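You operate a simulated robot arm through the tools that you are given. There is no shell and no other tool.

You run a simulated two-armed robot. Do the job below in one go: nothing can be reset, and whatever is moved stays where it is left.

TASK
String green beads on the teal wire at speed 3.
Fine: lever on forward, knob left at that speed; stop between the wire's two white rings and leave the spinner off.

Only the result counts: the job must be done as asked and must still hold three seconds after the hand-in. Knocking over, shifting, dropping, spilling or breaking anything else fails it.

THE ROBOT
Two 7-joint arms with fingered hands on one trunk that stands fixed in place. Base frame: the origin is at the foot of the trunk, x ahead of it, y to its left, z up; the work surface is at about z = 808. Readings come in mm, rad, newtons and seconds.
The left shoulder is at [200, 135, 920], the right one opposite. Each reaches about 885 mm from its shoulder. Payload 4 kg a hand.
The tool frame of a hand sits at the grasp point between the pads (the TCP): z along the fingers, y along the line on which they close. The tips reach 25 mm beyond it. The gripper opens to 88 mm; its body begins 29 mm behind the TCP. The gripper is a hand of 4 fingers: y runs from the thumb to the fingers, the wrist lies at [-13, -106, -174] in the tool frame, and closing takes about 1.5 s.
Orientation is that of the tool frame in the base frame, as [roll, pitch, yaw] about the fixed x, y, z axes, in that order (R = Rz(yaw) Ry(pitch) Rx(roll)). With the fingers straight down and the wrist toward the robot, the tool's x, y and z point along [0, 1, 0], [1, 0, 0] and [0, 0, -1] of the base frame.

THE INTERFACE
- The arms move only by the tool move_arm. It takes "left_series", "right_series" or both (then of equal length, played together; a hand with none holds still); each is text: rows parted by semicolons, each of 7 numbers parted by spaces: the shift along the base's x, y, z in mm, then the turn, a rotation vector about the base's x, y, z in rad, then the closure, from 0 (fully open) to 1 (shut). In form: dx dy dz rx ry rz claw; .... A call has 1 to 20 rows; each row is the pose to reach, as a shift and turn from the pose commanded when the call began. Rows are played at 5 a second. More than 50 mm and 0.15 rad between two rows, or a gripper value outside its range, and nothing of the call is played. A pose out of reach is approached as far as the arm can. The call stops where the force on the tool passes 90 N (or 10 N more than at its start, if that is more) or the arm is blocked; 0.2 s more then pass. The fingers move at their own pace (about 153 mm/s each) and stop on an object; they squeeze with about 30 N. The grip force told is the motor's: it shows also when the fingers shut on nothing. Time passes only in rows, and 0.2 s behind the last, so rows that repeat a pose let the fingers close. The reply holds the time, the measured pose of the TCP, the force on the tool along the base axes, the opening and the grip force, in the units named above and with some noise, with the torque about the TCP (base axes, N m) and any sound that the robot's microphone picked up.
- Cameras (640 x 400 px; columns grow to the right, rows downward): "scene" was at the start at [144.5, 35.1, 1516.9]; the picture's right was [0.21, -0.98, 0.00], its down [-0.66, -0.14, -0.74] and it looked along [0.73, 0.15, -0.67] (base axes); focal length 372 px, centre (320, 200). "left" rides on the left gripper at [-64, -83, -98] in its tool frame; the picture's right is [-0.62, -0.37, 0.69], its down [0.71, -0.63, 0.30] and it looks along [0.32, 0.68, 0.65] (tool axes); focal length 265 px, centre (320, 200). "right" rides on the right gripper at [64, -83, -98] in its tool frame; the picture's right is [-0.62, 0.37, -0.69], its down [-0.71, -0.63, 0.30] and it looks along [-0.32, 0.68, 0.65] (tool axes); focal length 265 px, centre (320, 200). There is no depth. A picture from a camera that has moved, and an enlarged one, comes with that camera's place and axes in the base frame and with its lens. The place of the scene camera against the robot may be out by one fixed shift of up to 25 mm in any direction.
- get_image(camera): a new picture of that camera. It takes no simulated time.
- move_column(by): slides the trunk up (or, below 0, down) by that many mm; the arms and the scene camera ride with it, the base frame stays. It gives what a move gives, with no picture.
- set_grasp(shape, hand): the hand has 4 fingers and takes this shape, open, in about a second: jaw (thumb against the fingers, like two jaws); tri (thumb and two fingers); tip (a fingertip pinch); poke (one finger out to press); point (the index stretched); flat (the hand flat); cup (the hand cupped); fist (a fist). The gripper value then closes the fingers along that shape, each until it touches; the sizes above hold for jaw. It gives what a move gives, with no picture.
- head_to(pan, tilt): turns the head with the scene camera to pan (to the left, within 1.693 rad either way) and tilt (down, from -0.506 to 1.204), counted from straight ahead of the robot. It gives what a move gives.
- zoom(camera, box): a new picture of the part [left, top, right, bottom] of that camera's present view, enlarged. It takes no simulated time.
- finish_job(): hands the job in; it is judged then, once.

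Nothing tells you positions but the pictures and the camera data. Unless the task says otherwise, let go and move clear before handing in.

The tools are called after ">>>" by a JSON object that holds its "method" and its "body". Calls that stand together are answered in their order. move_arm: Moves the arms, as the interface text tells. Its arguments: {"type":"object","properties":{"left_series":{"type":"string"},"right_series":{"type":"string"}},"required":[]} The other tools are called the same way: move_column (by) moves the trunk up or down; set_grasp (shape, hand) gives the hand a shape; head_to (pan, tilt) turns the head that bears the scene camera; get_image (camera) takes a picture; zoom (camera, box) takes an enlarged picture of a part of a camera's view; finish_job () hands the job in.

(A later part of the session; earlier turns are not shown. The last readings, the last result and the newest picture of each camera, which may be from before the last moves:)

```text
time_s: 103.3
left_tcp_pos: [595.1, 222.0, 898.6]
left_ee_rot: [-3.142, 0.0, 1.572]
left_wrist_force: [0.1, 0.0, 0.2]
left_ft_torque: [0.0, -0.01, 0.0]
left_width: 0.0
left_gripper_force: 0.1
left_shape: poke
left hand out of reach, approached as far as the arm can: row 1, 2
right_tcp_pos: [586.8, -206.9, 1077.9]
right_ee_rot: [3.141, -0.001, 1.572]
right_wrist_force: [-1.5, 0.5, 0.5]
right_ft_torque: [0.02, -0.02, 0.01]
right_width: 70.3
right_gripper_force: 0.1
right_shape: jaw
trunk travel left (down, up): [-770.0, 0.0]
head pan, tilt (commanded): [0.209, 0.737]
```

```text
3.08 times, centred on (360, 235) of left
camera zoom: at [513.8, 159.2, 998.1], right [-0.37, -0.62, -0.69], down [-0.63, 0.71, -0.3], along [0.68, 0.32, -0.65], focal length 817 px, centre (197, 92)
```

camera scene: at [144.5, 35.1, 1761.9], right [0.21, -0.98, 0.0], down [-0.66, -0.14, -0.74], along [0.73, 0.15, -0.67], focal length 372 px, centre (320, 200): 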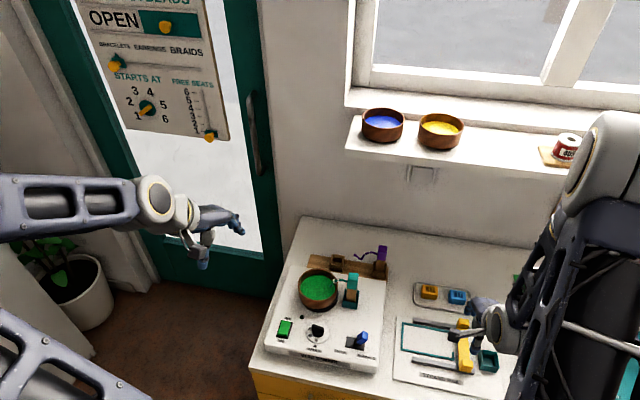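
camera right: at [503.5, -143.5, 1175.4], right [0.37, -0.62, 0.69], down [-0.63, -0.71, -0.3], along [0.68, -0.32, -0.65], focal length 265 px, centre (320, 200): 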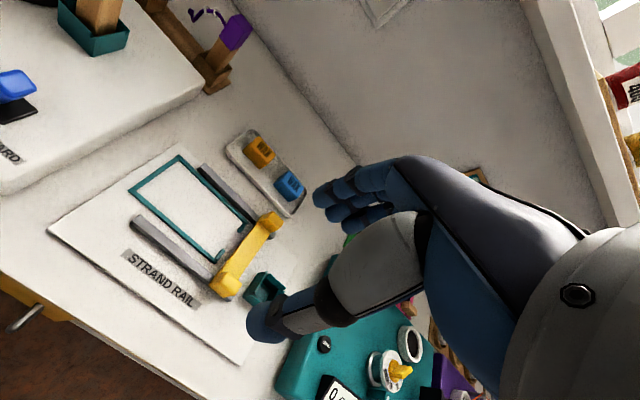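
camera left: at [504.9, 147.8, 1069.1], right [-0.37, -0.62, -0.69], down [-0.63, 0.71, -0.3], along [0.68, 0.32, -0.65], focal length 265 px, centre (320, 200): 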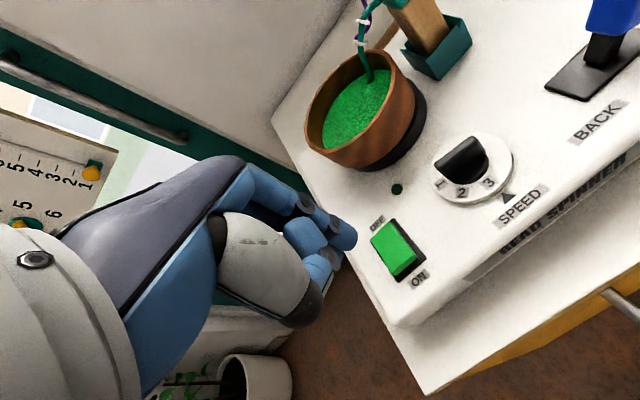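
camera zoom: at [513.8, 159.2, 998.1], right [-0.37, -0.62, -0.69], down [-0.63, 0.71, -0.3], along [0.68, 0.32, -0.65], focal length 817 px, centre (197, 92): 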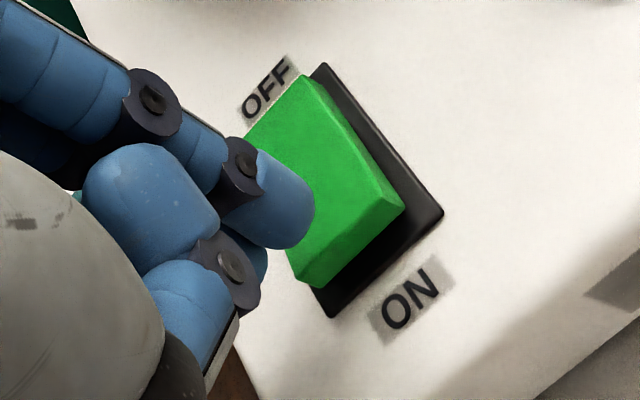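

The left arm can't go lower with the trunk this high. I'll raise both hands, then lower the trunk by 150 mm.

>>> {"method": "move_arm", "body": {"left_series": "0 0 40 0 0 0 0; 0 0 85 0 0 0 0; 0 0 130 0 0 0 0; 0 0 170 0 0 0 0; 0 0 170 0 0 0 0", "right_series": "0 0 30 0 0 0 0.2; 0 0 60 0 0 0 0.2; 0 0 90 0 0 0 0.2; 0 0 110 0 0 0 0.2; 0 0 110 0 0 0 0.2"}}

>>> {"method": "move_column", "body": {"by": -150}}

>>> {"method": "get_image", "body": {"camera": "scene"}}

>>> {"method": "get_image", "body": {"camera": "left"}}

```text
time_s: 104.5
left_tcp_pos: [596.9, 223.4, 1070.0]
left_ee_rot: [3.141, -0.002, 1.57]
left_wrist_force: [0.0, -0.4, -0.2]
left_ft_torque: [0.02, -0.01, -0.03]
left_width: 0.1
left_gripper_force: 0.0
left_shape: poke
right_tcp_pos: [585.0, -205.1, 1188.7]
right_ee_rot: [3.141, -0.001, 1.573]
right_wrist_force: [-0.2, 0.1, -0.3]
right_ft_torque: [-0.01, 0.0, 0.02]
right_width: 70.3
right_gripper_force: 0.0
right_shape: jaw
trunk travel left (down, up): [-770.0, 0.0]
head pan, tilt (commanded): [0.209, 0.737]
```

```text
time_s: 106.3
left_tcp_pos: [598.5, 222.5, 919.7]
left_ee_rot: [3.141, 0.001, 1.571]
left_wrist_force: [0.2, 0.1, -0.2]
left_ft_torque: [0.01, -0.01, 0.0]
left_width: 0.0
left_gripper_force: 0.0
left_shape: poke
right_tcp_pos: [585.4, -205.6, 1037.6]
right_ee_rot: [3.14, 0.0, 1.573]
right_wrist_force: [-0.2, 0.9, -0.2]
right_ft_torque: [0.01, -0.03, 0.01]
right_width: 69.9
right_gripper_force: 0.0
right_shape: jaw
trunk travel left (down, up): [-620.0, 150.0]
head pan, tilt (commanded): [0.209, 0.737]
```

```text
taken
camera scene: at [144.5, 35.1, 1611.9], right [0.21, -0.98, 0.0], down [-0.66, -0.14, -0.74], along [0.72, 0.15, -0.67], focal length 372 px, centre (320, 200)
```

scene: 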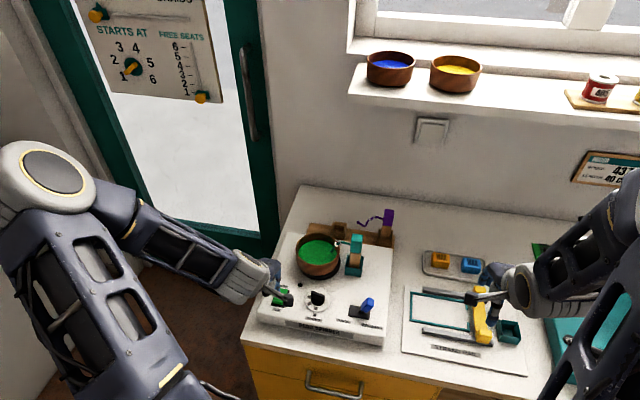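

```text
taken
camera left: at [515.1, 159.2, 1018.4], right [-0.37, -0.62, -0.69], down [-0.63, 0.71, -0.3], along [0.68, 0.32, -0.65], focal length 265 px, centre (320, 200)
```

left: 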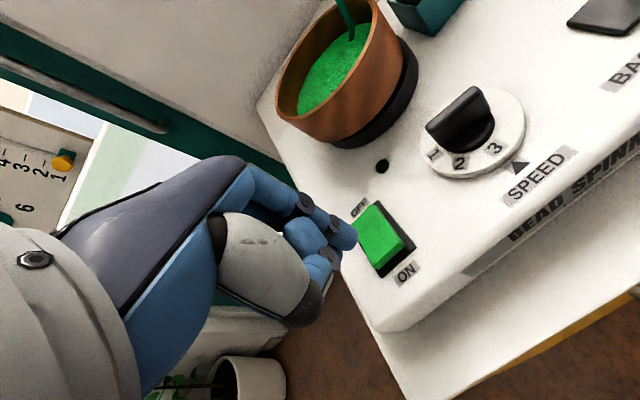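

The scene camera now has a closer view. I'll check how well I can see the wire and its rings for monitoring.

>>> {"method": "zoom", "body": {"camera": "scene", "box": [320, 230, 365, 258]}}

>>> {"method": "zoom", "body": {"camera": "scene", "box": [245, 260, 345, 330]}}

```text
14.22 times, centred on (342, 244) of scene
camera zoom: at [144.5, 35.1, 1611.9], right [0.21, -0.98, 0.0], down [-0.66, -0.14, -0.74], along [0.72, 0.15, -0.67], focal length 5291 px, centre (0, -426)
```

zoom: 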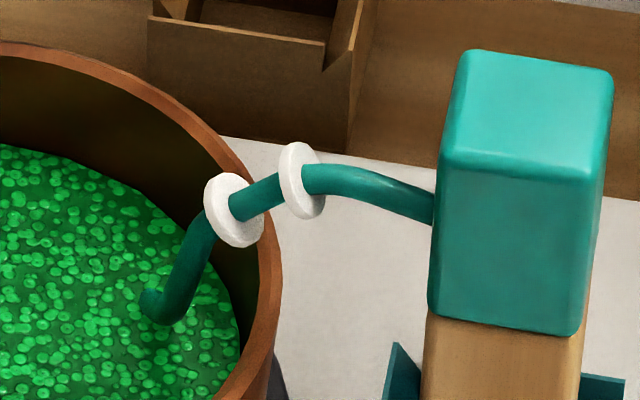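

```text
5.71 times, centred on (295, 295) of scene
camera zoom: at [144.5, 35.1, 1611.9], right [0.21, -0.98, 0.0], down [-0.66, -0.14, -0.74], along [0.72, 0.15, -0.67], focal length 2126 px, centre (463, -343)
```

zoom: 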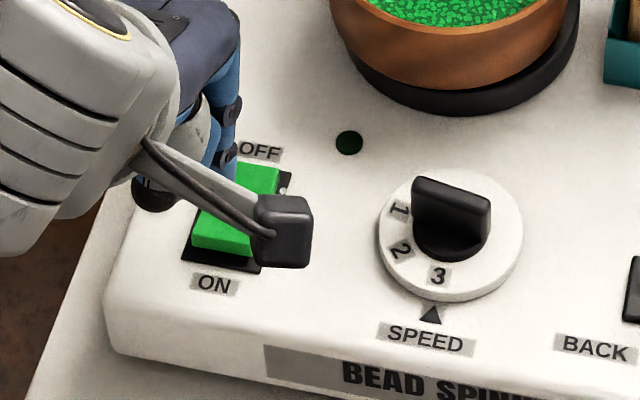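

The rings and the wire below them are clearly visible. I'll lower the fingertip onto the ON end again.

>>> {"method": "move_arm", "body": {"left_series": "-1 -1.5 -8 0 0 0 0; -1.5 -2.5 -16 0 0 0 0; -1.5 -2.5 -23 0 0 0 0; -1.5 -2.5 -23 0 0 0 0"}}

>>> {"method": "zoom", "body": {"camera": "scene", "box": [250, 265, 310, 315]}}

>>> {"method": "zoom", "body": {"camera": "left", "box": [280, 170, 440, 300]}}

```text
time_s: 107.3
left_tcp_pos: [595.9, 219.9, 896.3]
left_ee_rot: [3.141, -0.001, 1.571]
left_wrist_force: [0.1, -1.1, 0.0]
left_ft_torque: [0.0, 0.0, 0.02]
left_width: 0.0
left_gripper_force: 0.0
left_shape: poke
right_tcp_pos: [584.9, -206.1, 1038.7]
right_ee_rot: [-3.141, -0.001, 1.571]
right_wrist_force: [-0.4, 0.6, -0.4]
right_ft_torque: [0.0, 0.01, -0.02]
right_width: 69.9
right_gripper_force: 0.1
right_shape: jaw
trunk travel left (down, up): [-620.0, 150.0]
head pan, tilt (commanded): [0.209, 0.737]
```

```text
8.00 times, centred on (280, 290) of scene
camera zoom: at [144.5, 35.1, 1611.9], right [0.21, -0.98, 0.0], down [-0.66, -0.14, -0.74], along [0.73, 0.15, -0.67], focal length 2976 px, centre (640, -520)
```

zoom: 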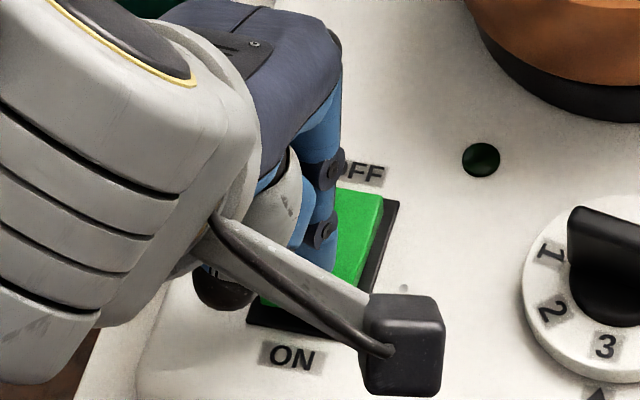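

```text
3.08 times, centred on (360, 235) of left
camera zoom: at [513.7, 156.3, 995.7], right [-0.37, -0.62, -0.69], down [-0.63, 0.71, -0.3], along [0.68, 0.32, -0.65], focal length 817 px, centre (197, 92)
```

zoom: 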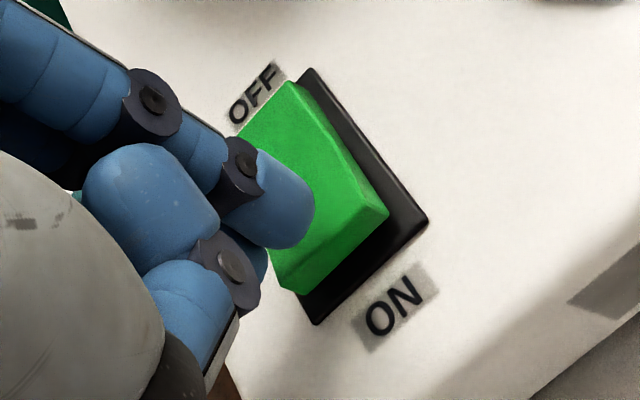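

>>> {"method": "move_arm", "body": {"left_series": "0 0 -4 0 0 0 0; 0 0 -4 0 0 0 0"}}

>>> {"method": "zoom", "body": {"camera": "left", "box": [280, 170, 440, 300]}}

```text
time_s: 107.9
left_tcp_pos: [596.1, 221.4, 892.5]
left_ee_rot: [-3.141, -0.001, 1.57]
left_wrist_force: [0.4, -0.3, 0.8]
left_ft_torque: [0.01, 0.01, 0.02]
left_width: 0.0
left_gripper_force: 0.0
left_shape: poke
right_tcp_pos: [585.9, -207.3, 1037.6]
right_ee_rot: [-3.141, 0.0, 1.571]
right_wrist_force: [0.4, 0.2, 0.3]
right_ft_torque: [0.02, 0.0, -0.03]
right_width: 69.9
right_gripper_force: 0.1
right_shape: jaw
trunk travel left (down, up): [-620.0, 150.0]
head pan, tilt (commanded): [0.209, 0.737]
```

```text
3.08 times, centred on (360, 235) of left
camera zoom: at [513.7, 156.6, 991.7], right [-0.37, -0.62, -0.69], down [-0.63, 0.71, -0.3], along [0.68, 0.32, -0.65], focal length 817 px, centre (197, 92)
```

zoom: 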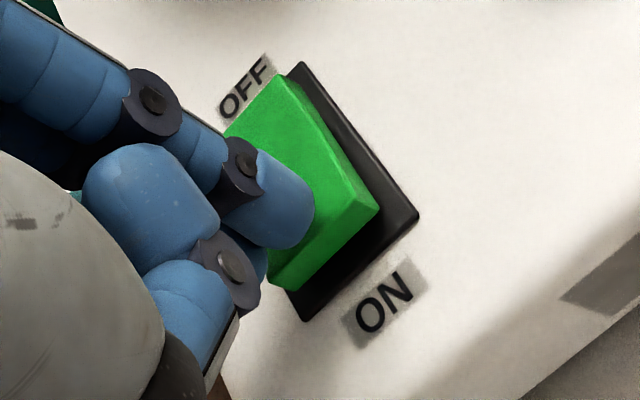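

>>> {"method": "move_arm", "body": {"left_series": "0 0 -3 0 0 0 0; 0 0 -3 0 0 0 0"}}

>>> {"method": "zoom", "body": {"camera": "left", "box": [280, 170, 440, 300]}}

>>> {"method": "zoom", "body": {"camera": "scene", "box": [320, 230, 365, 258]}}

```text
time_s: 108.5
left_tcp_pos: [596.0, 220.8, 888.5]
left_ee_rot: [-3.14, 0.001, 1.569]
left_wrist_force: [-0.5, -0.5, 0.9]
left_ft_torque: [-0.01, 0.01, -0.03]
left_width: 0.0
left_gripper_force: 0.0
left_shape: poke
right_tcp_pos: [584.8, -207.0, 1038.4]
right_ee_rot: [3.141, 0.001, 1.573]
right_wrist_force: [-0.8, 0.6, 0.2]
right_ft_torque: [-0.03, 0.01, -0.01]
right_width: 70.1
right_gripper_force: 0.0
right_shape: jaw
trunk travel left (down, up): [-620.0, 150.0]
head pan, tilt (commanded): [0.209, 0.737]
```

```text
3.08 times, centred on (360, 235) of left
camera zoom: at [513.8, 156.3, 988.4], right [-0.37, -0.62, -0.69], down [-0.63, 0.71, -0.3], along [0.68, 0.32, -0.65], focal length 817 px, centre (197, 92)
```

zoom: 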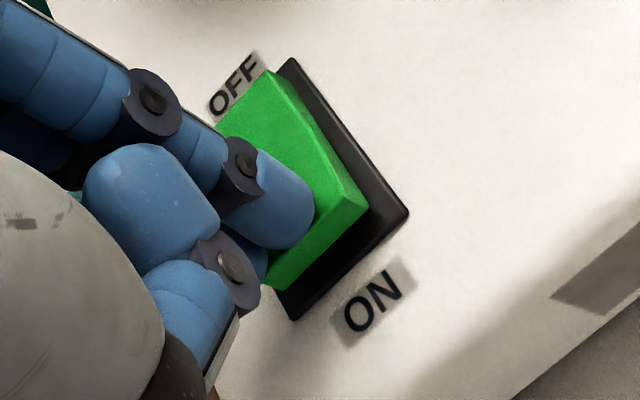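

```text
14.22 times, centred on (342, 244) of scene
camera zoom: at [144.5, 35.1, 1611.9], right [0.21, -0.98, 0.0], down [-0.66, -0.14, -0.74], along [0.73, 0.15, -0.67], focal length 5291 px, centre (0, -426)
```

zoom: 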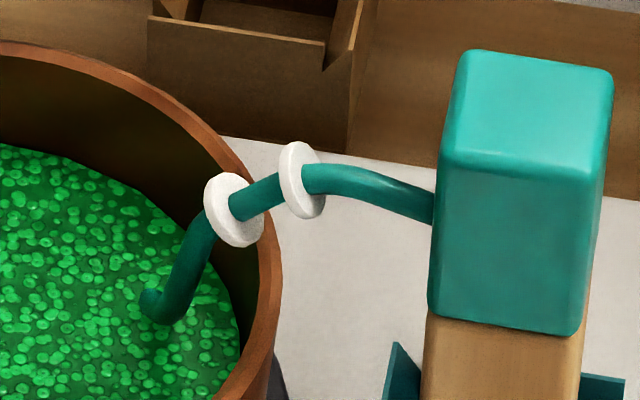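

>>> {"method": "move_arm", "body": {"left_series": "0 0 -3 0 0 0 0; 0 0 -3 0 0 0 0"}}

>>> {"method": "zoom", "body": {"camera": "left", "box": [280, 170, 440, 300]}}

>>> {"method": "zoom", "body": {"camera": "scene", "box": [250, 265, 330, 315]}}

```text
time_s: 109.1
left_tcp_pos: [596.4, 220.3, 886.9]
left_ee_rot: [-3.14, 0.0, 1.569]
left_wrist_force: [0.4, 0.2, -0.7]
left_ft_torque: [0.01, 0.02, -0.02]
left_width: 0.0
left_gripper_force: 0.1
left_shape: poke
right_tcp_pos: [585.2, -207.3, 1037.0]
right_ee_rot: [-3.14, 0.0, 1.573]
right_wrist_force: [0.2, 0.6, -0.3]
right_ft_torque: [0.01, -0.02, -0.02]
right_width: 70.3
right_gripper_force: 0.0
right_shape: jaw
trunk travel left (down, up): [-620.0, 150.0]
head pan, tilt (commanded): [0.209, 0.737]
```

```text
3.08 times, centred on (360, 235) of left
camera zoom: at [513.8, 156.2, 985.4], right [-0.37, -0.62, -0.69], down [-0.63, 0.71, -0.3], along [0.68, 0.32, -0.65], focal length 817 px, centre (197, 92)
```

zoom: 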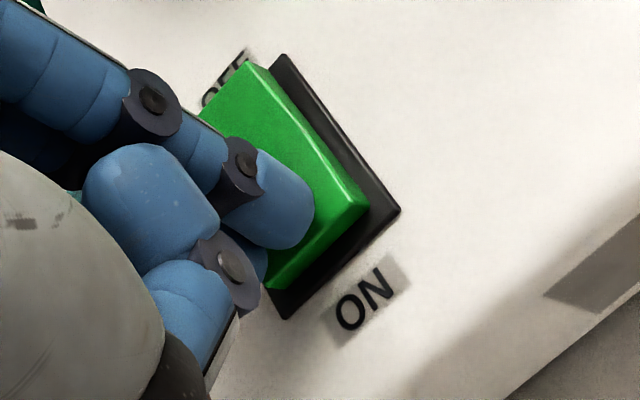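

```text
8.00 times, centred on (290, 290) of scene
camera zoom: at [144.5, 35.1, 1611.9], right [0.21, -0.98, 0.0], down [-0.66, -0.14, -0.74], along [0.73, 0.15, -0.67], focal length 2976 px, centre (560, -520)
```

zoom: 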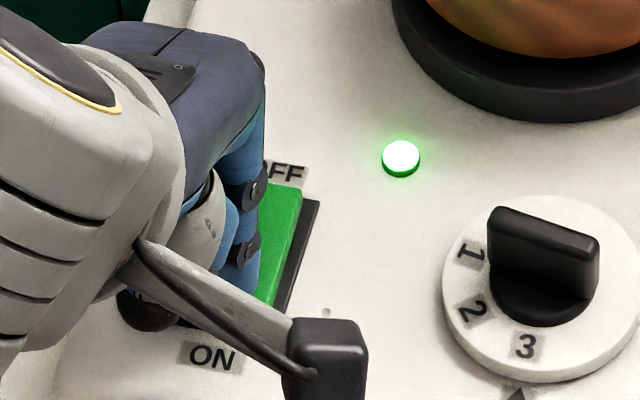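

The spinner is on: the LED is lit and the rocker has flipped. I'll check the wire before spending any more time.

>>> {"method": "zoom", "body": {"camera": "scene", "box": [320, 230, 365, 258]}}

```text
14.22 times, centred on (342, 244) of scene
camera zoom: at [144.5, 35.1, 1611.9], right [0.21, -0.98, 0.0], down [-0.66, -0.14, -0.74], along [0.73, 0.15, -0.67], focal length 5291 px, centre (0, -426)
```

zoom: 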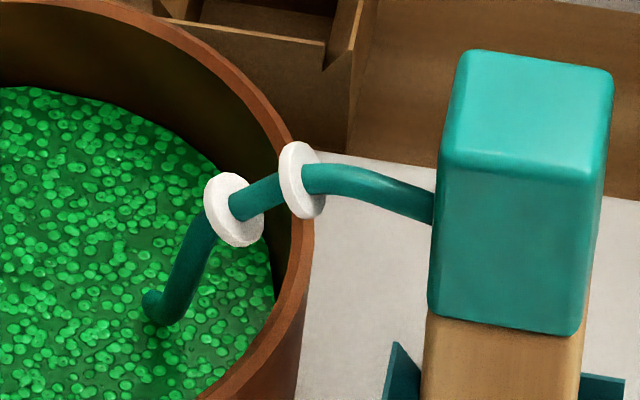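

Nothing has reached the rings yet. I'll move quickly to hover over the OFF end.

>>> {"method": "move_arm", "body": {"left_series": "2 0 9 0 0 0 0; 32 0 9 0 0 0 0"}}

>>> {"method": "zoom", "body": {"camera": "scene", "box": [320, 230, 365, 258]}}

>>> {"method": "zoom", "body": {"camera": "left", "box": [280, 170, 440, 300]}}

>>> {"method": "zoom", "body": {"camera": "scene", "box": [250, 250, 330, 315]}}

```text
time_s: 109.7
left_tcp_pos: [629.2, 220.2, 894.4]
left_ee_rot: [3.141, 0.0, 1.57]
left_wrist_force: [0.9, -0.7, 0.6]
left_ft_torque: [0.04, 0.02, -0.03]
left_width: 0.0
left_gripper_force: 0.0
left_shape: poke
right_tcp_pos: [584.5, -206.2, 1038.2]
right_ee_rot: [-3.141, 0.0, 1.572]
right_wrist_force: [-0.4, -0.2, -0.3]
right_ft_torque: [0.01, 0.0, 0.0]
right_width: 70.2
right_gripper_force: 0.1
right_shape: jaw
trunk travel left (down, up): [-620.0, 150.0]
head pan, tilt (commanded): [0.209, 0.737]
```

```text
14.22 times, centred on (342, 244) of scene
camera zoom: at [144.3, 35.3, 1611.9], right [0.21, -0.98, 0.0], down [-0.66, -0.14, -0.74], along [0.73, 0.15, -0.67], focal length 5291 px, centre (0, -426)
```

zoom: 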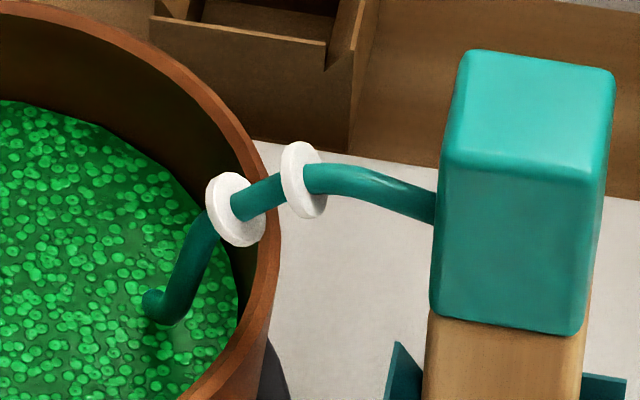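

```text
3.08 times, centred on (360, 235) of left
camera zoom: at [546.0, 156.2, 993.5], right [-0.37, -0.62, -0.69], down [-0.63, 0.71, -0.3], along [0.68, 0.32, -0.65], focal length 817 px, centre (197, 92)
```

zoom: 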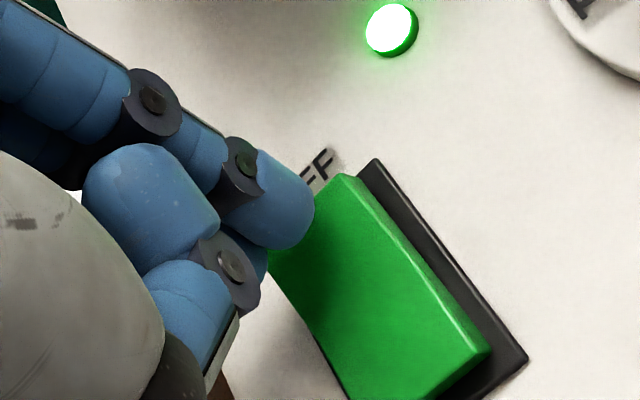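

```text
6.15 times, centred on (290, 282) of scene
camera zoom: at [144.3, 35.3, 1611.9], right [0.21, -0.98, 0.0], down [-0.66, -0.14, -0.74], along [0.73, 0.15, -0.67], focal length 2289 px, centre (505, -308)
```

zoom: 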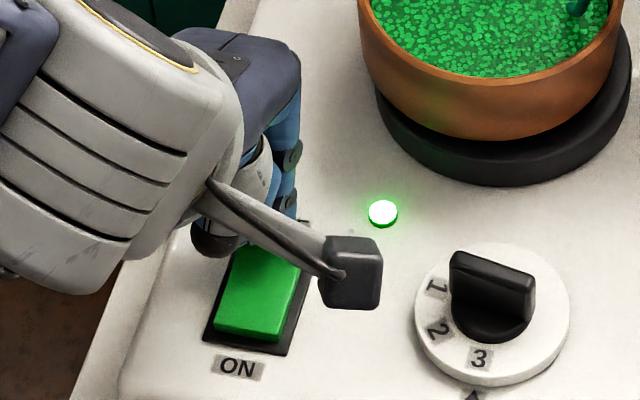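

No beads are visible above the surface yet. I'll wait briefly and watch.

>>> {"method": "move_arm", "body": {"left_series": "0 0 0 0 0 0 0; 0 0 0 0 0 0 0"}}

>>> {"method": "zoom", "body": {"camera": "scene", "box": [320, 230, 365, 258]}}

```text
time_s: 110.3
left_tcp_pos: [628.8, 220.5, 894.9]
left_ee_rot: [3.141, 0.001, 1.57]
left_wrist_force: [-0.1, -1.4, 1.1]
left_ft_torque: [-0.01, 0.01, 0.0]
left_width: 0.0
left_gripper_force: 0.1
left_shape: poke
right_tcp_pos: [585.1, -205.8, 1038.7]
right_ee_rot: [3.141, 0.001, 1.573]
right_wrist_force: [-0.3, 0.6, -0.6]
right_ft_torque: [-0.01, -0.01, 0.02]
right_width: 70.2
right_gripper_force: 0.1
right_shape: jaw
trunk travel left (down, up): [-620.0, 150.0]
head pan, tilt (commanded): [0.209, 0.737]
```

```text
14.22 times, centred on (342, 244) of scene
camera zoom: at [144.5, 35.1, 1611.9], right [0.21, -0.98, 0.0], down [-0.66, -0.14, -0.74], along [0.73, 0.15, -0.67], focal length 5291 px, centre (0, -426)
```

zoom: 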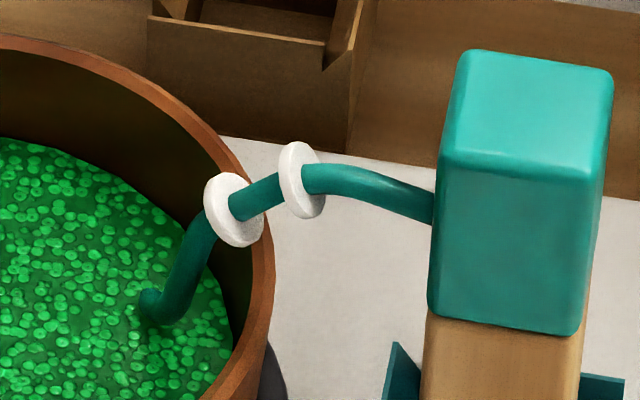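

>>> {"method": "move_arm", "body": {"left_series": "0 0 0 0 0 0 0; 0 0 0 0 0 0 0; 0 0 0 0 0 0 0"}}

>>> {"method": "zoom", "body": {"camera": "scene", "box": [320, 230, 365, 258]}}

```text
time_s: 111.1
left_tcp_pos: [628.7, 219.7, 894.6]
left_ee_rot: [3.142, -0.001, 1.57]
left_wrist_force: [0.8, 0.5, -0.7]
left_ft_torque: [0.02, 0.03, 0.03]
left_width: 0.0
left_gripper_force: 0.0
left_shape: poke
right_tcp_pos: [584.4, -206.3, 1038.2]
right_ee_rot: [-3.141, -0.001, 1.572]
right_wrist_force: [-0.1, 0.1, 0.0]
right_ft_torque: [0.0, 0.01, 0.0]
right_width: 69.9
right_gripper_force: 0.1
right_shape: jaw
trunk travel left (down, up): [-620.0, 150.0]
head pan, tilt (commanded): [0.209, 0.737]
```

```text
14.22 times, centred on (342, 244) of scene
camera zoom: at [144.5, 35.1, 1611.9], right [0.21, -0.98, 0.0], down [-0.66, -0.14, -0.74], along [0.72, 0.15, -0.67], focal length 5291 px, centre (0, -426)
```

zoom: 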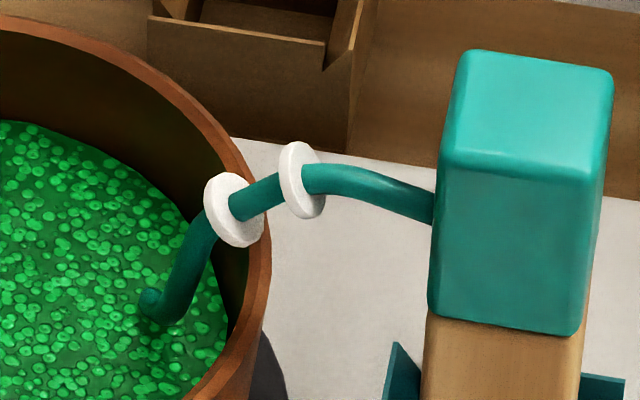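

>>> {"method": "move_arm", "body": {"left_series": "0 0 0 0 0 0 0; 0 0 0 0 0 0 0; 0 0 0 0 0 0 0; 0 0 0 0 0 0 0"}}

>>> {"method": "zoom", "body": {"camera": "scene", "box": [320, 230, 365, 258]}}

>>> {"method": "zoom", "body": {"camera": "scene", "box": [290, 225, 370, 285]}}

```text
time_s: 112.1
left_tcp_pos: [628.8, 220.6, 894.4]
left_ee_rot: [-3.14, 0.0, 1.571]
left_wrist_force: [0.4, 0.0, 0.2]
left_ft_torque: [0.01, 0.03, -0.02]
left_width: 0.3
left_gripper_force: 0.1
left_shape: poke
right_tcp_pos: [585.6, -207.0, 1038.5]
right_ee_rot: [3.14, 0.0, 1.574]
right_wrist_force: [0.6, -0.6, -0.8]
right_ft_torque: [0.01, 0.0, 0.02]
right_width: 70.3
right_gripper_force: 0.0
right_shape: jaw
trunk travel left (down, up): [-620.0, 150.0]
head pan, tilt (commanded): [0.209, 0.737]
```

```text
14.22 times, centred on (342, 244) of scene
camera zoom: at [144.5, 35.1, 1611.9], right [0.21, -0.98, 0.0], down [-0.66, -0.14, -0.74], along [0.72, 0.15, -0.67], focal length 5291 px, centre (0, -426)
```

zoom: 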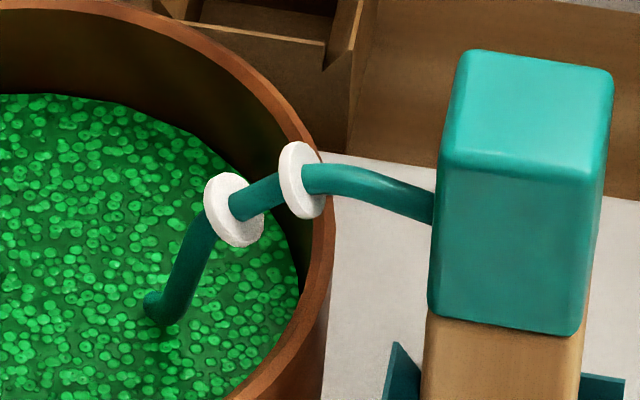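

```text
6.67 times, centred on (330, 255) of scene
camera zoom: at [144.5, 35.1, 1611.9], right [0.21, -0.98, 0.0], down [-0.66, -0.14, -0.74], along [0.72, 0.15, -0.67], focal length 2480 px, centre (253, -167)
```

zoom: 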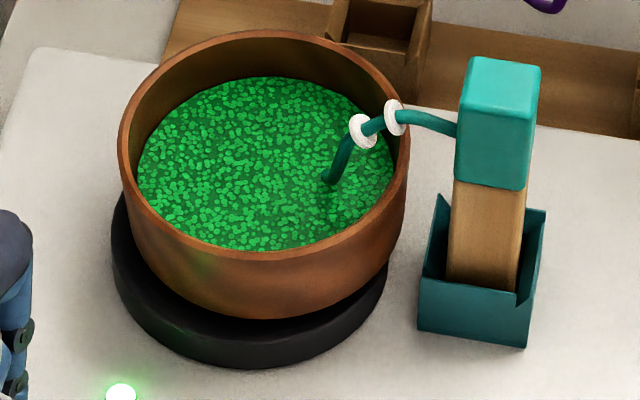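

Still no beads on the visible wire. I'll zoom closer where the wire enters the beads.

>>> {"method": "zoom", "body": {"camera": "scene", "box": [325, 240, 345, 254]}}

>>> {"method": "get_image", "body": {"camera": "left"}}

```text
16.00 times, centred on (335, 247) of scene
camera zoom: at [144.5, 35.1, 1611.9], right [0.21, -0.98, 0.0], down [-0.66, -0.14, -0.74], along [0.72, 0.15, -0.67], focal length 5952 px, centre (80, -552)
```

zoom: 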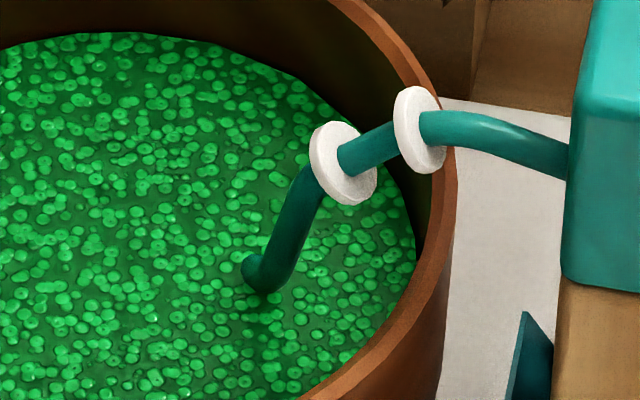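

```text
taken
camera left: at [546.0, 156.0, 993.4], right [-0.37, -0.62, -0.69], down [-0.63, 0.71, -0.3], along [0.68, 0.32, -0.65], focal length 265 px, centre (320, 200)
```

left: 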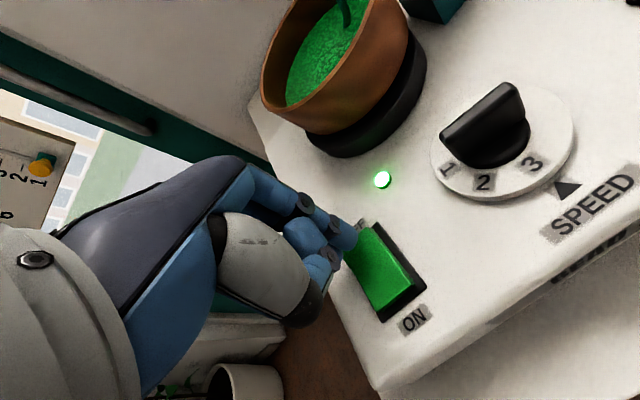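

>>> {"method": "move_arm", "body": {"left_series": "0 0 0 0 0 0 0; 0 0 0 0 0 0 0; 0 0 0 0 0 0 0; 0 0 0 0 0 0 0"}}

>>> {"method": "zoom", "body": {"camera": "scene", "box": [320, 230, 365, 258]}}

>>> {"method": "zoom", "body": {"camera": "scene", "box": [290, 225, 370, 285]}}

```text
time_s: 113.1
left_tcp_pos: [628.5, 220.0, 895.1]
left_ee_rot: [3.14, -0.001, 1.569]
left_wrist_force: [0.3, -0.2, 0.1]
left_ft_torque: [0.0, -0.03, -0.03]
left_width: 0.0
left_gripper_force: 0.1
left_shape: poke
right_tcp_pos: [585.8, -206.0, 1037.0]
right_ee_rot: [3.141, 0.0, 1.573]
right_wrist_force: [0.1, -0.1, 0.2]
right_ft_torque: [0.02, 0.03, -0.01]
right_width: 70.3
right_gripper_force: 0.1
right_shape: jaw
trunk travel left (down, up): [-620.0, 150.0]
head pan, tilt (commanded): [0.209, 0.737]
```

```text
14.22 times, centred on (342, 244) of scene
camera zoom: at [144.5, 35.1, 1611.9], right [0.21, -0.98, 0.0], down [-0.66, -0.14, -0.74], along [0.72, 0.15, -0.67], focal length 5291 px, centre (0, -426)
```

zoom: 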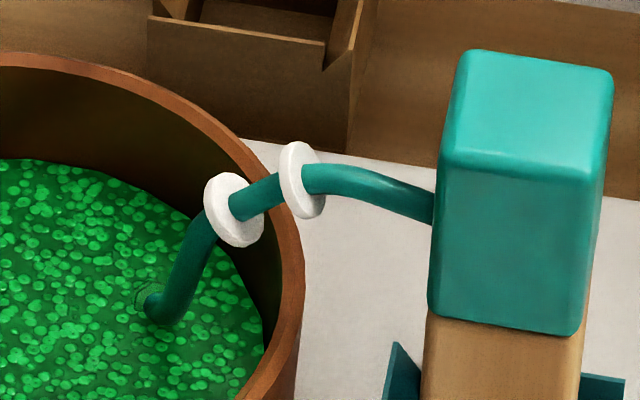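

```text
6.67 times, centred on (330, 255) of scene
camera zoom: at [144.5, 35.1, 1611.9], right [0.21, -0.98, 0.0], down [-0.66, -0.14, -0.74], along [0.72, 0.15, -0.67], focal length 2480 px, centre (253, -167)
```

zoom: 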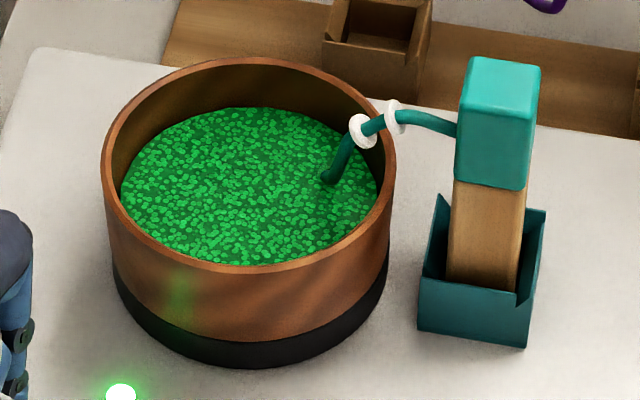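

Something is appearing where the wire enters the beads, so I'll zoom in.

>>> {"method": "zoom", "body": {"camera": "scene", "box": [326, 244, 342, 254]}}

```text
16.00 times, centred on (334, 249) of scene
camera zoom: at [144.5, 35.1, 1611.9], right [0.21, -0.98, 0.0], down [-0.66, -0.14, -0.74], along [0.72, 0.15, -0.67], focal length 5952 px, centre (96, -584)
```

zoom: 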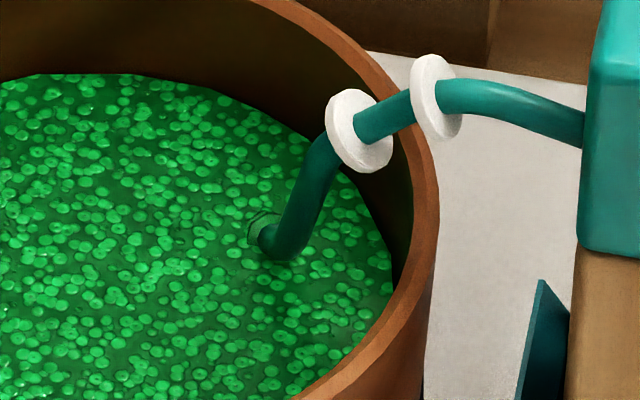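

Beads are starting to climb the wire at the bend. I'll step in short intervals to measure the rate.

>>> {"method": "move_arm", "body": {"left_series": "0 0 0 0 0 0 0; 0 0 0 0 0 0 0"}}

>>> {"method": "zoom", "body": {"camera": "scene", "box": [326, 240, 350, 254]}}

```text
time_s: 113.7
left_tcp_pos: [628.5, 220.3, 895.2]
left_ee_rot: [-3.142, -0.001, 1.571]
left_wrist_force: [0.8, 0.2, 0.2]
left_ft_torque: [0.0, 0.02, -0.02]
left_width: 0.0
left_gripper_force: 0.0
left_shape: poke
right_tcp_pos: [585.3, -206.9, 1037.7]
right_ee_rot: [3.141, 0.0, 1.573]
right_wrist_force: [0.4, 0.5, 0.4]
right_ft_torque: [0.04, -0.02, 0.0]
right_width: 70.1
right_gripper_force: 0.0
right_shape: jaw
trunk travel left (down, up): [-620.0, 150.0]
head pan, tilt (commanded): [0.209, 0.737]
```

```text
16.00 times, centred on (338, 247) of scene
camera zoom: at [144.5, 35.1, 1611.9], right [0.21, -0.98, 0.0], down [-0.66, -0.14, -0.74], along [0.72, 0.15, -0.67], focal length 5952 px, centre (32, -552)
```

zoom: 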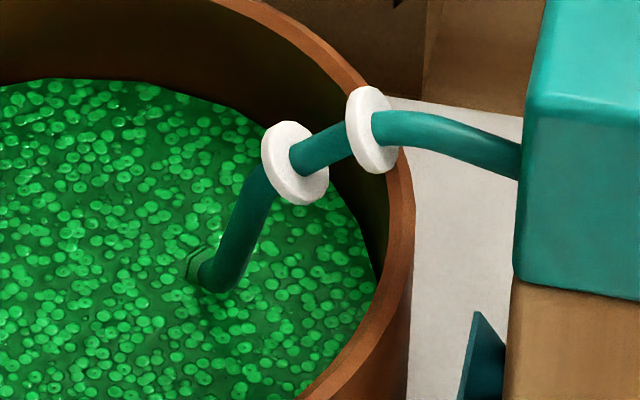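

>>> {"method": "move_arm", "body": {"left_series": "0 0 0 0 0 0 0; 0 0 0 0 0 0 0"}}

>>> {"method": "zoom", "body": {"camera": "scene", "box": [326, 240, 350, 254]}}

```text
time_s: 114.3
left_tcp_pos: [626.9, 219.6, 894.1]
left_ee_rot: [-3.142, 0.001, 1.571]
left_wrist_force: [-0.1, -0.2, -0.5]
left_ft_torque: [-0.01, 0.01, -0.01]
left_width: 0.1
left_gripper_force: 0.1
left_shape: poke
right_tcp_pos: [585.1, -206.2, 1037.8]
right_ee_rot: [-3.14, 0.0, 1.573]
right_wrist_force: [0.2, -0.3, -0.3]
right_ft_torque: [0.02, -0.01, 0.01]
right_width: 70.1
right_gripper_force: 0.0
right_shape: jaw
trunk travel left (down, up): [-620.0, 150.0]
head pan, tilt (commanded): [0.209, 0.737]
```

```text
16.00 times, centred on (338, 247) of scene
camera zoom: at [144.5, 35.1, 1611.9], right [0.21, -0.98, 0.0], down [-0.66, -0.14, -0.74], along [0.72, 0.15, -0.67], focal length 5952 px, centre (32, -552)
```

zoom: 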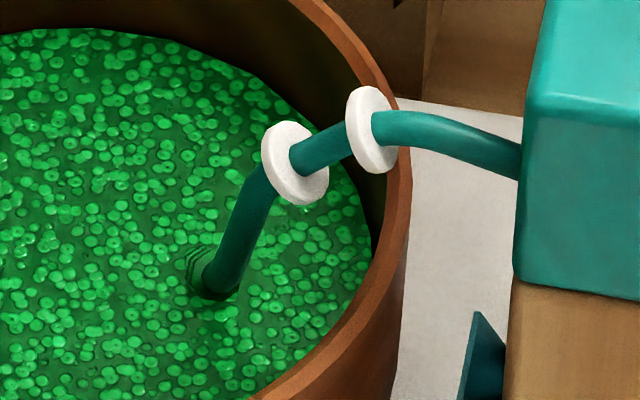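

>>> {"method": "move_arm", "body": {"left_series": "0 0 0 0 0 0 0; 0 0 0 0 0 0 0; 0 0 0 0 0 0 0"}}

>>> {"method": "zoom", "body": {"camera": "scene", "box": [326, 240, 350, 254]}}

```text
time_s: 115.1
left_tcp_pos: [628.8, 220.5, 895.1]
left_ee_rot: [-3.14, 0.001, 1.571]
left_wrist_force: [0.2, 0.2, -1.5]
left_ft_torque: [0.0, 0.03, 0.0]
left_width: 0.0
left_gripper_force: 0.0
left_shape: poke
right_tcp_pos: [585.3, -207.3, 1037.3]
right_ee_rot: [-3.141, 0.0, 1.572]
right_wrist_force: [-0.2, 1.2, 0.4]
right_ft_torque: [-0.02, 0.0, -0.02]
right_width: 70.3
right_gripper_force: 0.2
right_shape: jaw
trunk travel left (down, up): [-620.0, 150.0]
head pan, tilt (commanded): [0.209, 0.737]
```

```text
16.00 times, centred on (338, 247) of scene
camera zoom: at [144.5, 35.1, 1611.9], right [0.21, -0.98, 0.0], down [-0.66, -0.14, -0.74], along [0.72, 0.15, -0.67], focal length 5952 px, centre (32, -552)
```

zoom: 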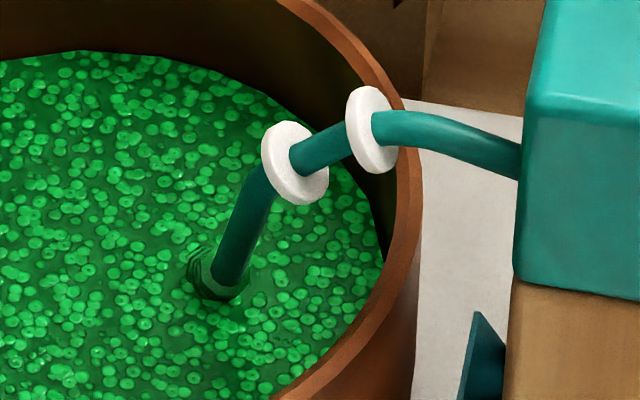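

>>> {"method": "move_arm", "body": {"left_series": "0 0 0 0 0 0 0; 0 0 0 0 0 0 0; 0 0 0 0 0 0 0; 0 0 0 0 0 0 0"}}

>>> {"method": "zoom", "body": {"camera": "scene", "box": [326, 240, 350, 254]}}

>>> {"method": "zoom", "body": {"camera": "scene", "box": [290, 225, 370, 285]}}

```text
time_s: 116.1
left_tcp_pos: [628.8, 220.3, 894.8]
left_ee_rot: [-3.142, 0.001, 1.571]
left_wrist_force: [-0.9, 0.1, 0.5]
left_ft_torque: [0.0, 0.0, -0.02]
left_width: 0.1
left_gripper_force: 0.1
left_shape: poke
right_tcp_pos: [585.4, -207.2, 1037.4]
right_ee_rot: [-3.142, 0.0, 1.572]
right_wrist_force: [0.2, -0.6, -0.2]
right_ft_torque: [0.0, 0.01, -0.04]
right_width: 70.1
right_gripper_force: 0.0
right_shape: jaw
trunk travel left (down, up): [-620.0, 150.0]
head pan, tilt (commanded): [0.209, 0.737]
```

```text
16.00 times, centred on (338, 247) of scene
camera zoom: at [144.5, 35.1, 1611.9], right [0.21, -0.98, 0.0], down [-0.66, -0.14, -0.74], along [0.72, 0.15, -0.67], focal length 5952 px, centre (32, -552)
```

zoom: 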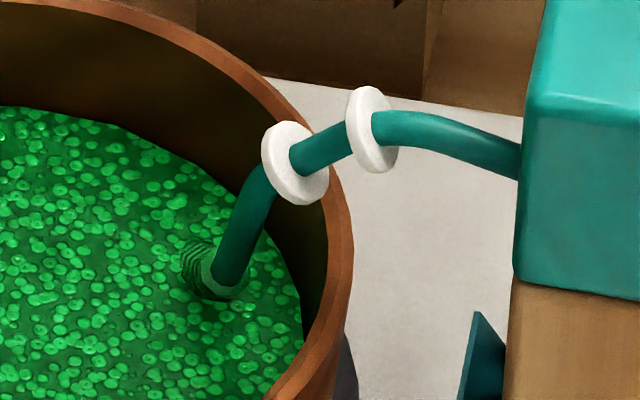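

```text
6.67 times, centred on (330, 255) of scene
camera zoom: at [144.5, 35.1, 1611.9], right [0.21, -0.98, 0.0], down [-0.66, -0.14, -0.74], along [0.72, 0.15, -0.67], focal length 2480 px, centre (253, -167)
```

zoom: 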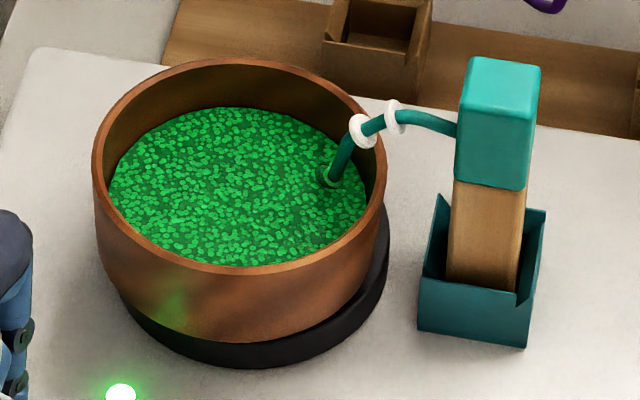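

>>> {"method": "zoom", "body": {"camera": "scene", "box": [330, 246, 338, 252]}}

>>> {"method": "get_image", "body": {"camera": "right"}}

```text
16.00 times, centred on (334, 249) of scene
camera zoom: at [144.5, 35.1, 1611.9], right [0.21, -0.98, 0.0], down [-0.66, -0.14, -0.74], along [0.72, 0.15, -0.67], focal length 5952 px, centre (96, -584)
```

zoom: 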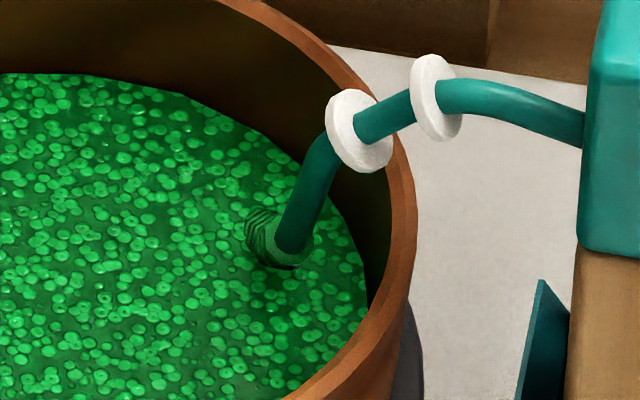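

```text
taken
camera right: at [502.4, -142.4, 1135.9], right [0.37, -0.62, 0.69], down [-0.63, -0.71, -0.3], along [0.68, -0.32, -0.65], focal length 265 px, centre (320, 200)
```

right: 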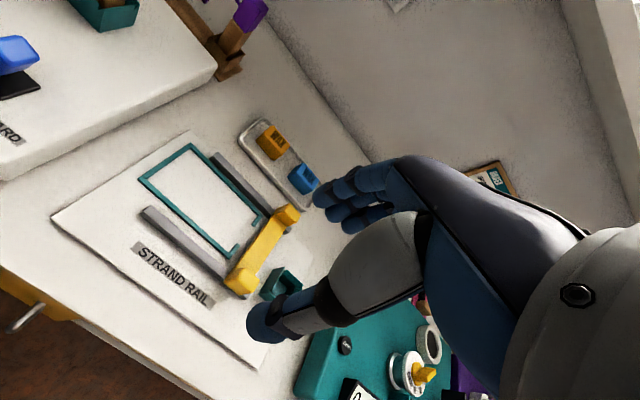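

>>> {"method": "move_arm", "body": {"left_series": "0 0 0 0 0 0 0; 0 0 0 0 0 0 0; 0 0 0 0 0 0 0; 0 0 0 0 0 0 0"}}

>>> {"method": "zoom", "body": {"camera": "scene", "box": [326, 240, 350, 254]}}

>>> {"method": "zoom", "body": {"camera": "scene", "box": [290, 225, 370, 285]}}

```text
time_s: 117.1
left_tcp_pos: [628.4, 220.1, 894.3]
left_ee_rot: [3.14, -0.001, 1.572]
left_wrist_force: [0.4, -1.2, 0.4]
left_ft_torque: [-0.01, 0.02, -0.02]
left_width: 0.0
left_gripper_force: 0.1
left_shape: poke
right_tcp_pos: [584.4, -207.6, 1037.5]
right_ee_rot: [-3.14, 0.0, 1.573]
right_wrist_force: [0.7, -0.3, -0.2]
right_ft_torque: [0.0, -0.03, 0.0]
right_width: 70.1
right_gripper_force: 0.1
right_shape: jaw
trunk travel left (down, up): [-620.0, 150.0]
head pan, tilt (commanded): [0.209, 0.737]
```

```text
16.00 times, centred on (338, 247) of scene
camera zoom: at [144.5, 35.1, 1611.9], right [0.21, -0.98, 0.0], down [-0.66, -0.14, -0.74], along [0.72, 0.15, -0.67], focal length 5952 px, centre (32, -552)
```

zoom: 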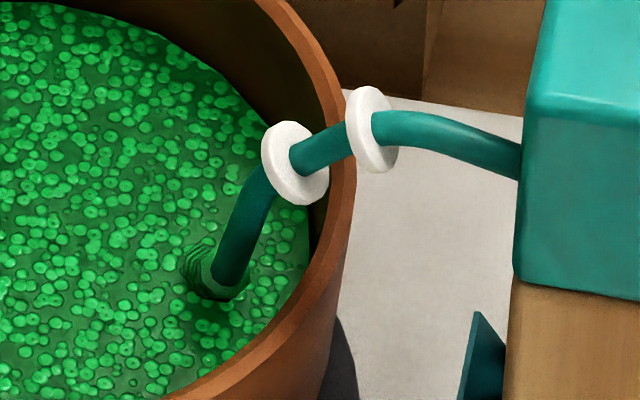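

```text
6.67 times, centred on (330, 255) of scene
camera zoom: at [144.5, 35.1, 1611.9], right [0.21, -0.98, 0.0], down [-0.66, -0.14, -0.74], along [0.72, 0.15, -0.67], focal length 2480 px, centre (253, -167)
```

zoom: 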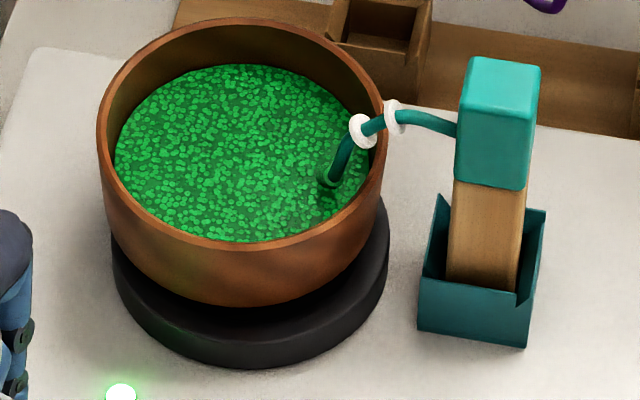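

The bead stack hasn't grown for a second or two, and the bowl is orbiting off-centre with an offset that seems to increase. I'll switch off now, before it creeps further, and recentre it.

>>> {"method": "move_arm", "body": {"left_series": "0 0 -6 0 0 0 0; 0 0 -9 0 0 0 0; 0 0 -9 0 0 0 0"}}

>>> {"method": "zoom", "body": {"camera": "scene", "box": [250, 225, 370, 315]}}

>>> {"method": "zoom", "body": {"camera": "left", "box": [280, 170, 440, 300]}}

```text
time_s: 117.9
left_tcp_pos: [629.8, 220.1, 886.7]
left_ee_rot: [3.14, 0.0, 1.57]
left_wrist_force: [0.1, 0.7, 0.5]
left_ft_torque: [0.0, 0.03, 0.0]
left_width: 0.1
left_gripper_force: 0.0
left_shape: poke
right_tcp_pos: [584.7, -205.6, 1037.8]
right_ee_rot: [-3.14, 0.0, 1.574]
right_wrist_force: [0.1, 0.0, -0.7]
right_ft_torque: [-0.02, 0.03, 0.03]
right_width: 70.2
right_gripper_force: 0.0
right_shape: jaw
trunk travel left (down, up): [-620.0, 150.0]
head pan, tilt (commanded): [0.209, 0.737]
```

```text
4.44 times, centred on (310, 270) of scene
camera zoom: at [144.5, 35.1, 1611.9], right [0.21, -0.98, 0.0], down [-0.66, -0.14, -0.74], along [0.72, 0.15, -0.67], focal length 1653 px, centre (364, -111)
```

zoom: 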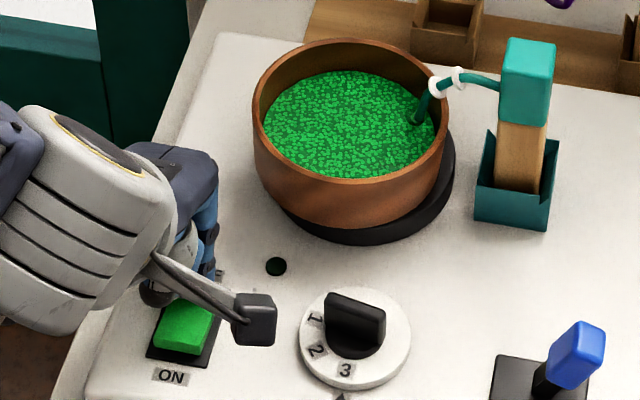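

```text
3.08 times, centred on (360, 235) of left
camera zoom: at [545.7, 155.8, 985.1], right [-0.37, -0.62, -0.69], down [-0.63, 0.71, -0.3], along [0.68, 0.32, -0.65], focal length 817 px, centre (197, 92)
```

zoom: 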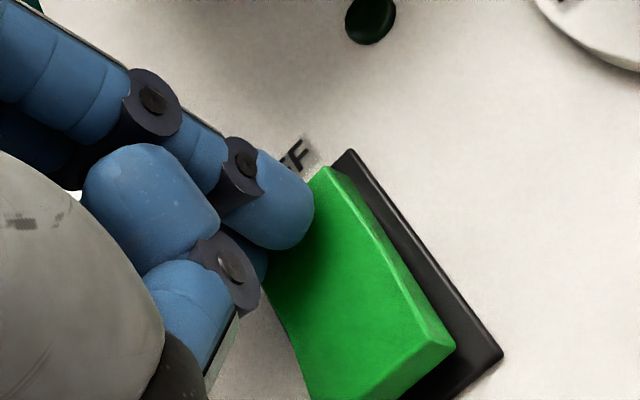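

The LED is dark, so it's off. I'll lift the finger a little, let things settle and inspect the wire and the bowl.

>>> {"method": "move_arm", "body": {"left_series": "0 0 9 0 0 0 0; 0 0 9 0 0 0 0; 0 0 9 0 0 0 0"}}

>>> {"method": "zoom", "body": {"camera": "scene", "box": [326, 240, 350, 254]}}

>>> {"method": "zoom", "body": {"camera": "scene", "box": [290, 225, 370, 285]}}

```text
time_s: 118.7
left_tcp_pos: [626.8, 220.3, 896.5]
left_ee_rot: [-3.14, 0.001, 1.57]
left_wrist_force: [0.2, -0.6, -0.2]
left_ft_torque: [0.02, -0.02, -0.01]
left_width: 0.0
left_gripper_force: 0.1
left_shape: poke
right_tcp_pos: [584.7, -206.5, 1038.5]
right_ee_rot: [3.142, 0.001, 1.572]
right_wrist_force: [-0.3, 0.0, -0.2]
right_ft_torque: [0.0, -0.01, 0.01]
right_width: 70.3
right_gripper_force: 0.2
right_shape: jaw
trunk travel left (down, up): [-620.0, 150.0]
head pan, tilt (commanded): [0.209, 0.737]
```

```text
16.00 times, centred on (338, 247) of scene
camera zoom: at [144.5, 35.1, 1611.9], right [0.21, -0.98, 0.0], down [-0.66, -0.14, -0.74], along [0.72, 0.15, -0.67], focal length 5952 px, centre (32, -552)
```

zoom: 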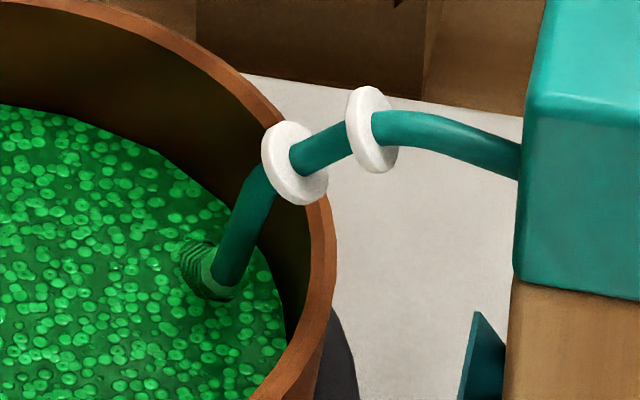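

```text
6.67 times, centred on (330, 255) of scene
camera zoom: at [144.5, 35.1, 1611.9], right [0.21, -0.98, 0.0], down [-0.66, -0.14, -0.74], along [0.72, 0.15, -0.67], focal length 2480 px, centre (253, -167)
```

zoom: 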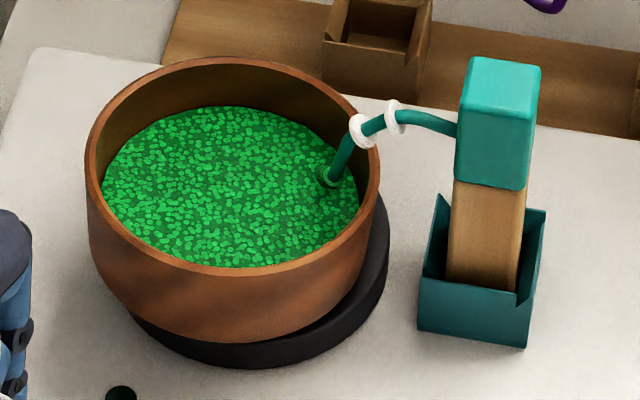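

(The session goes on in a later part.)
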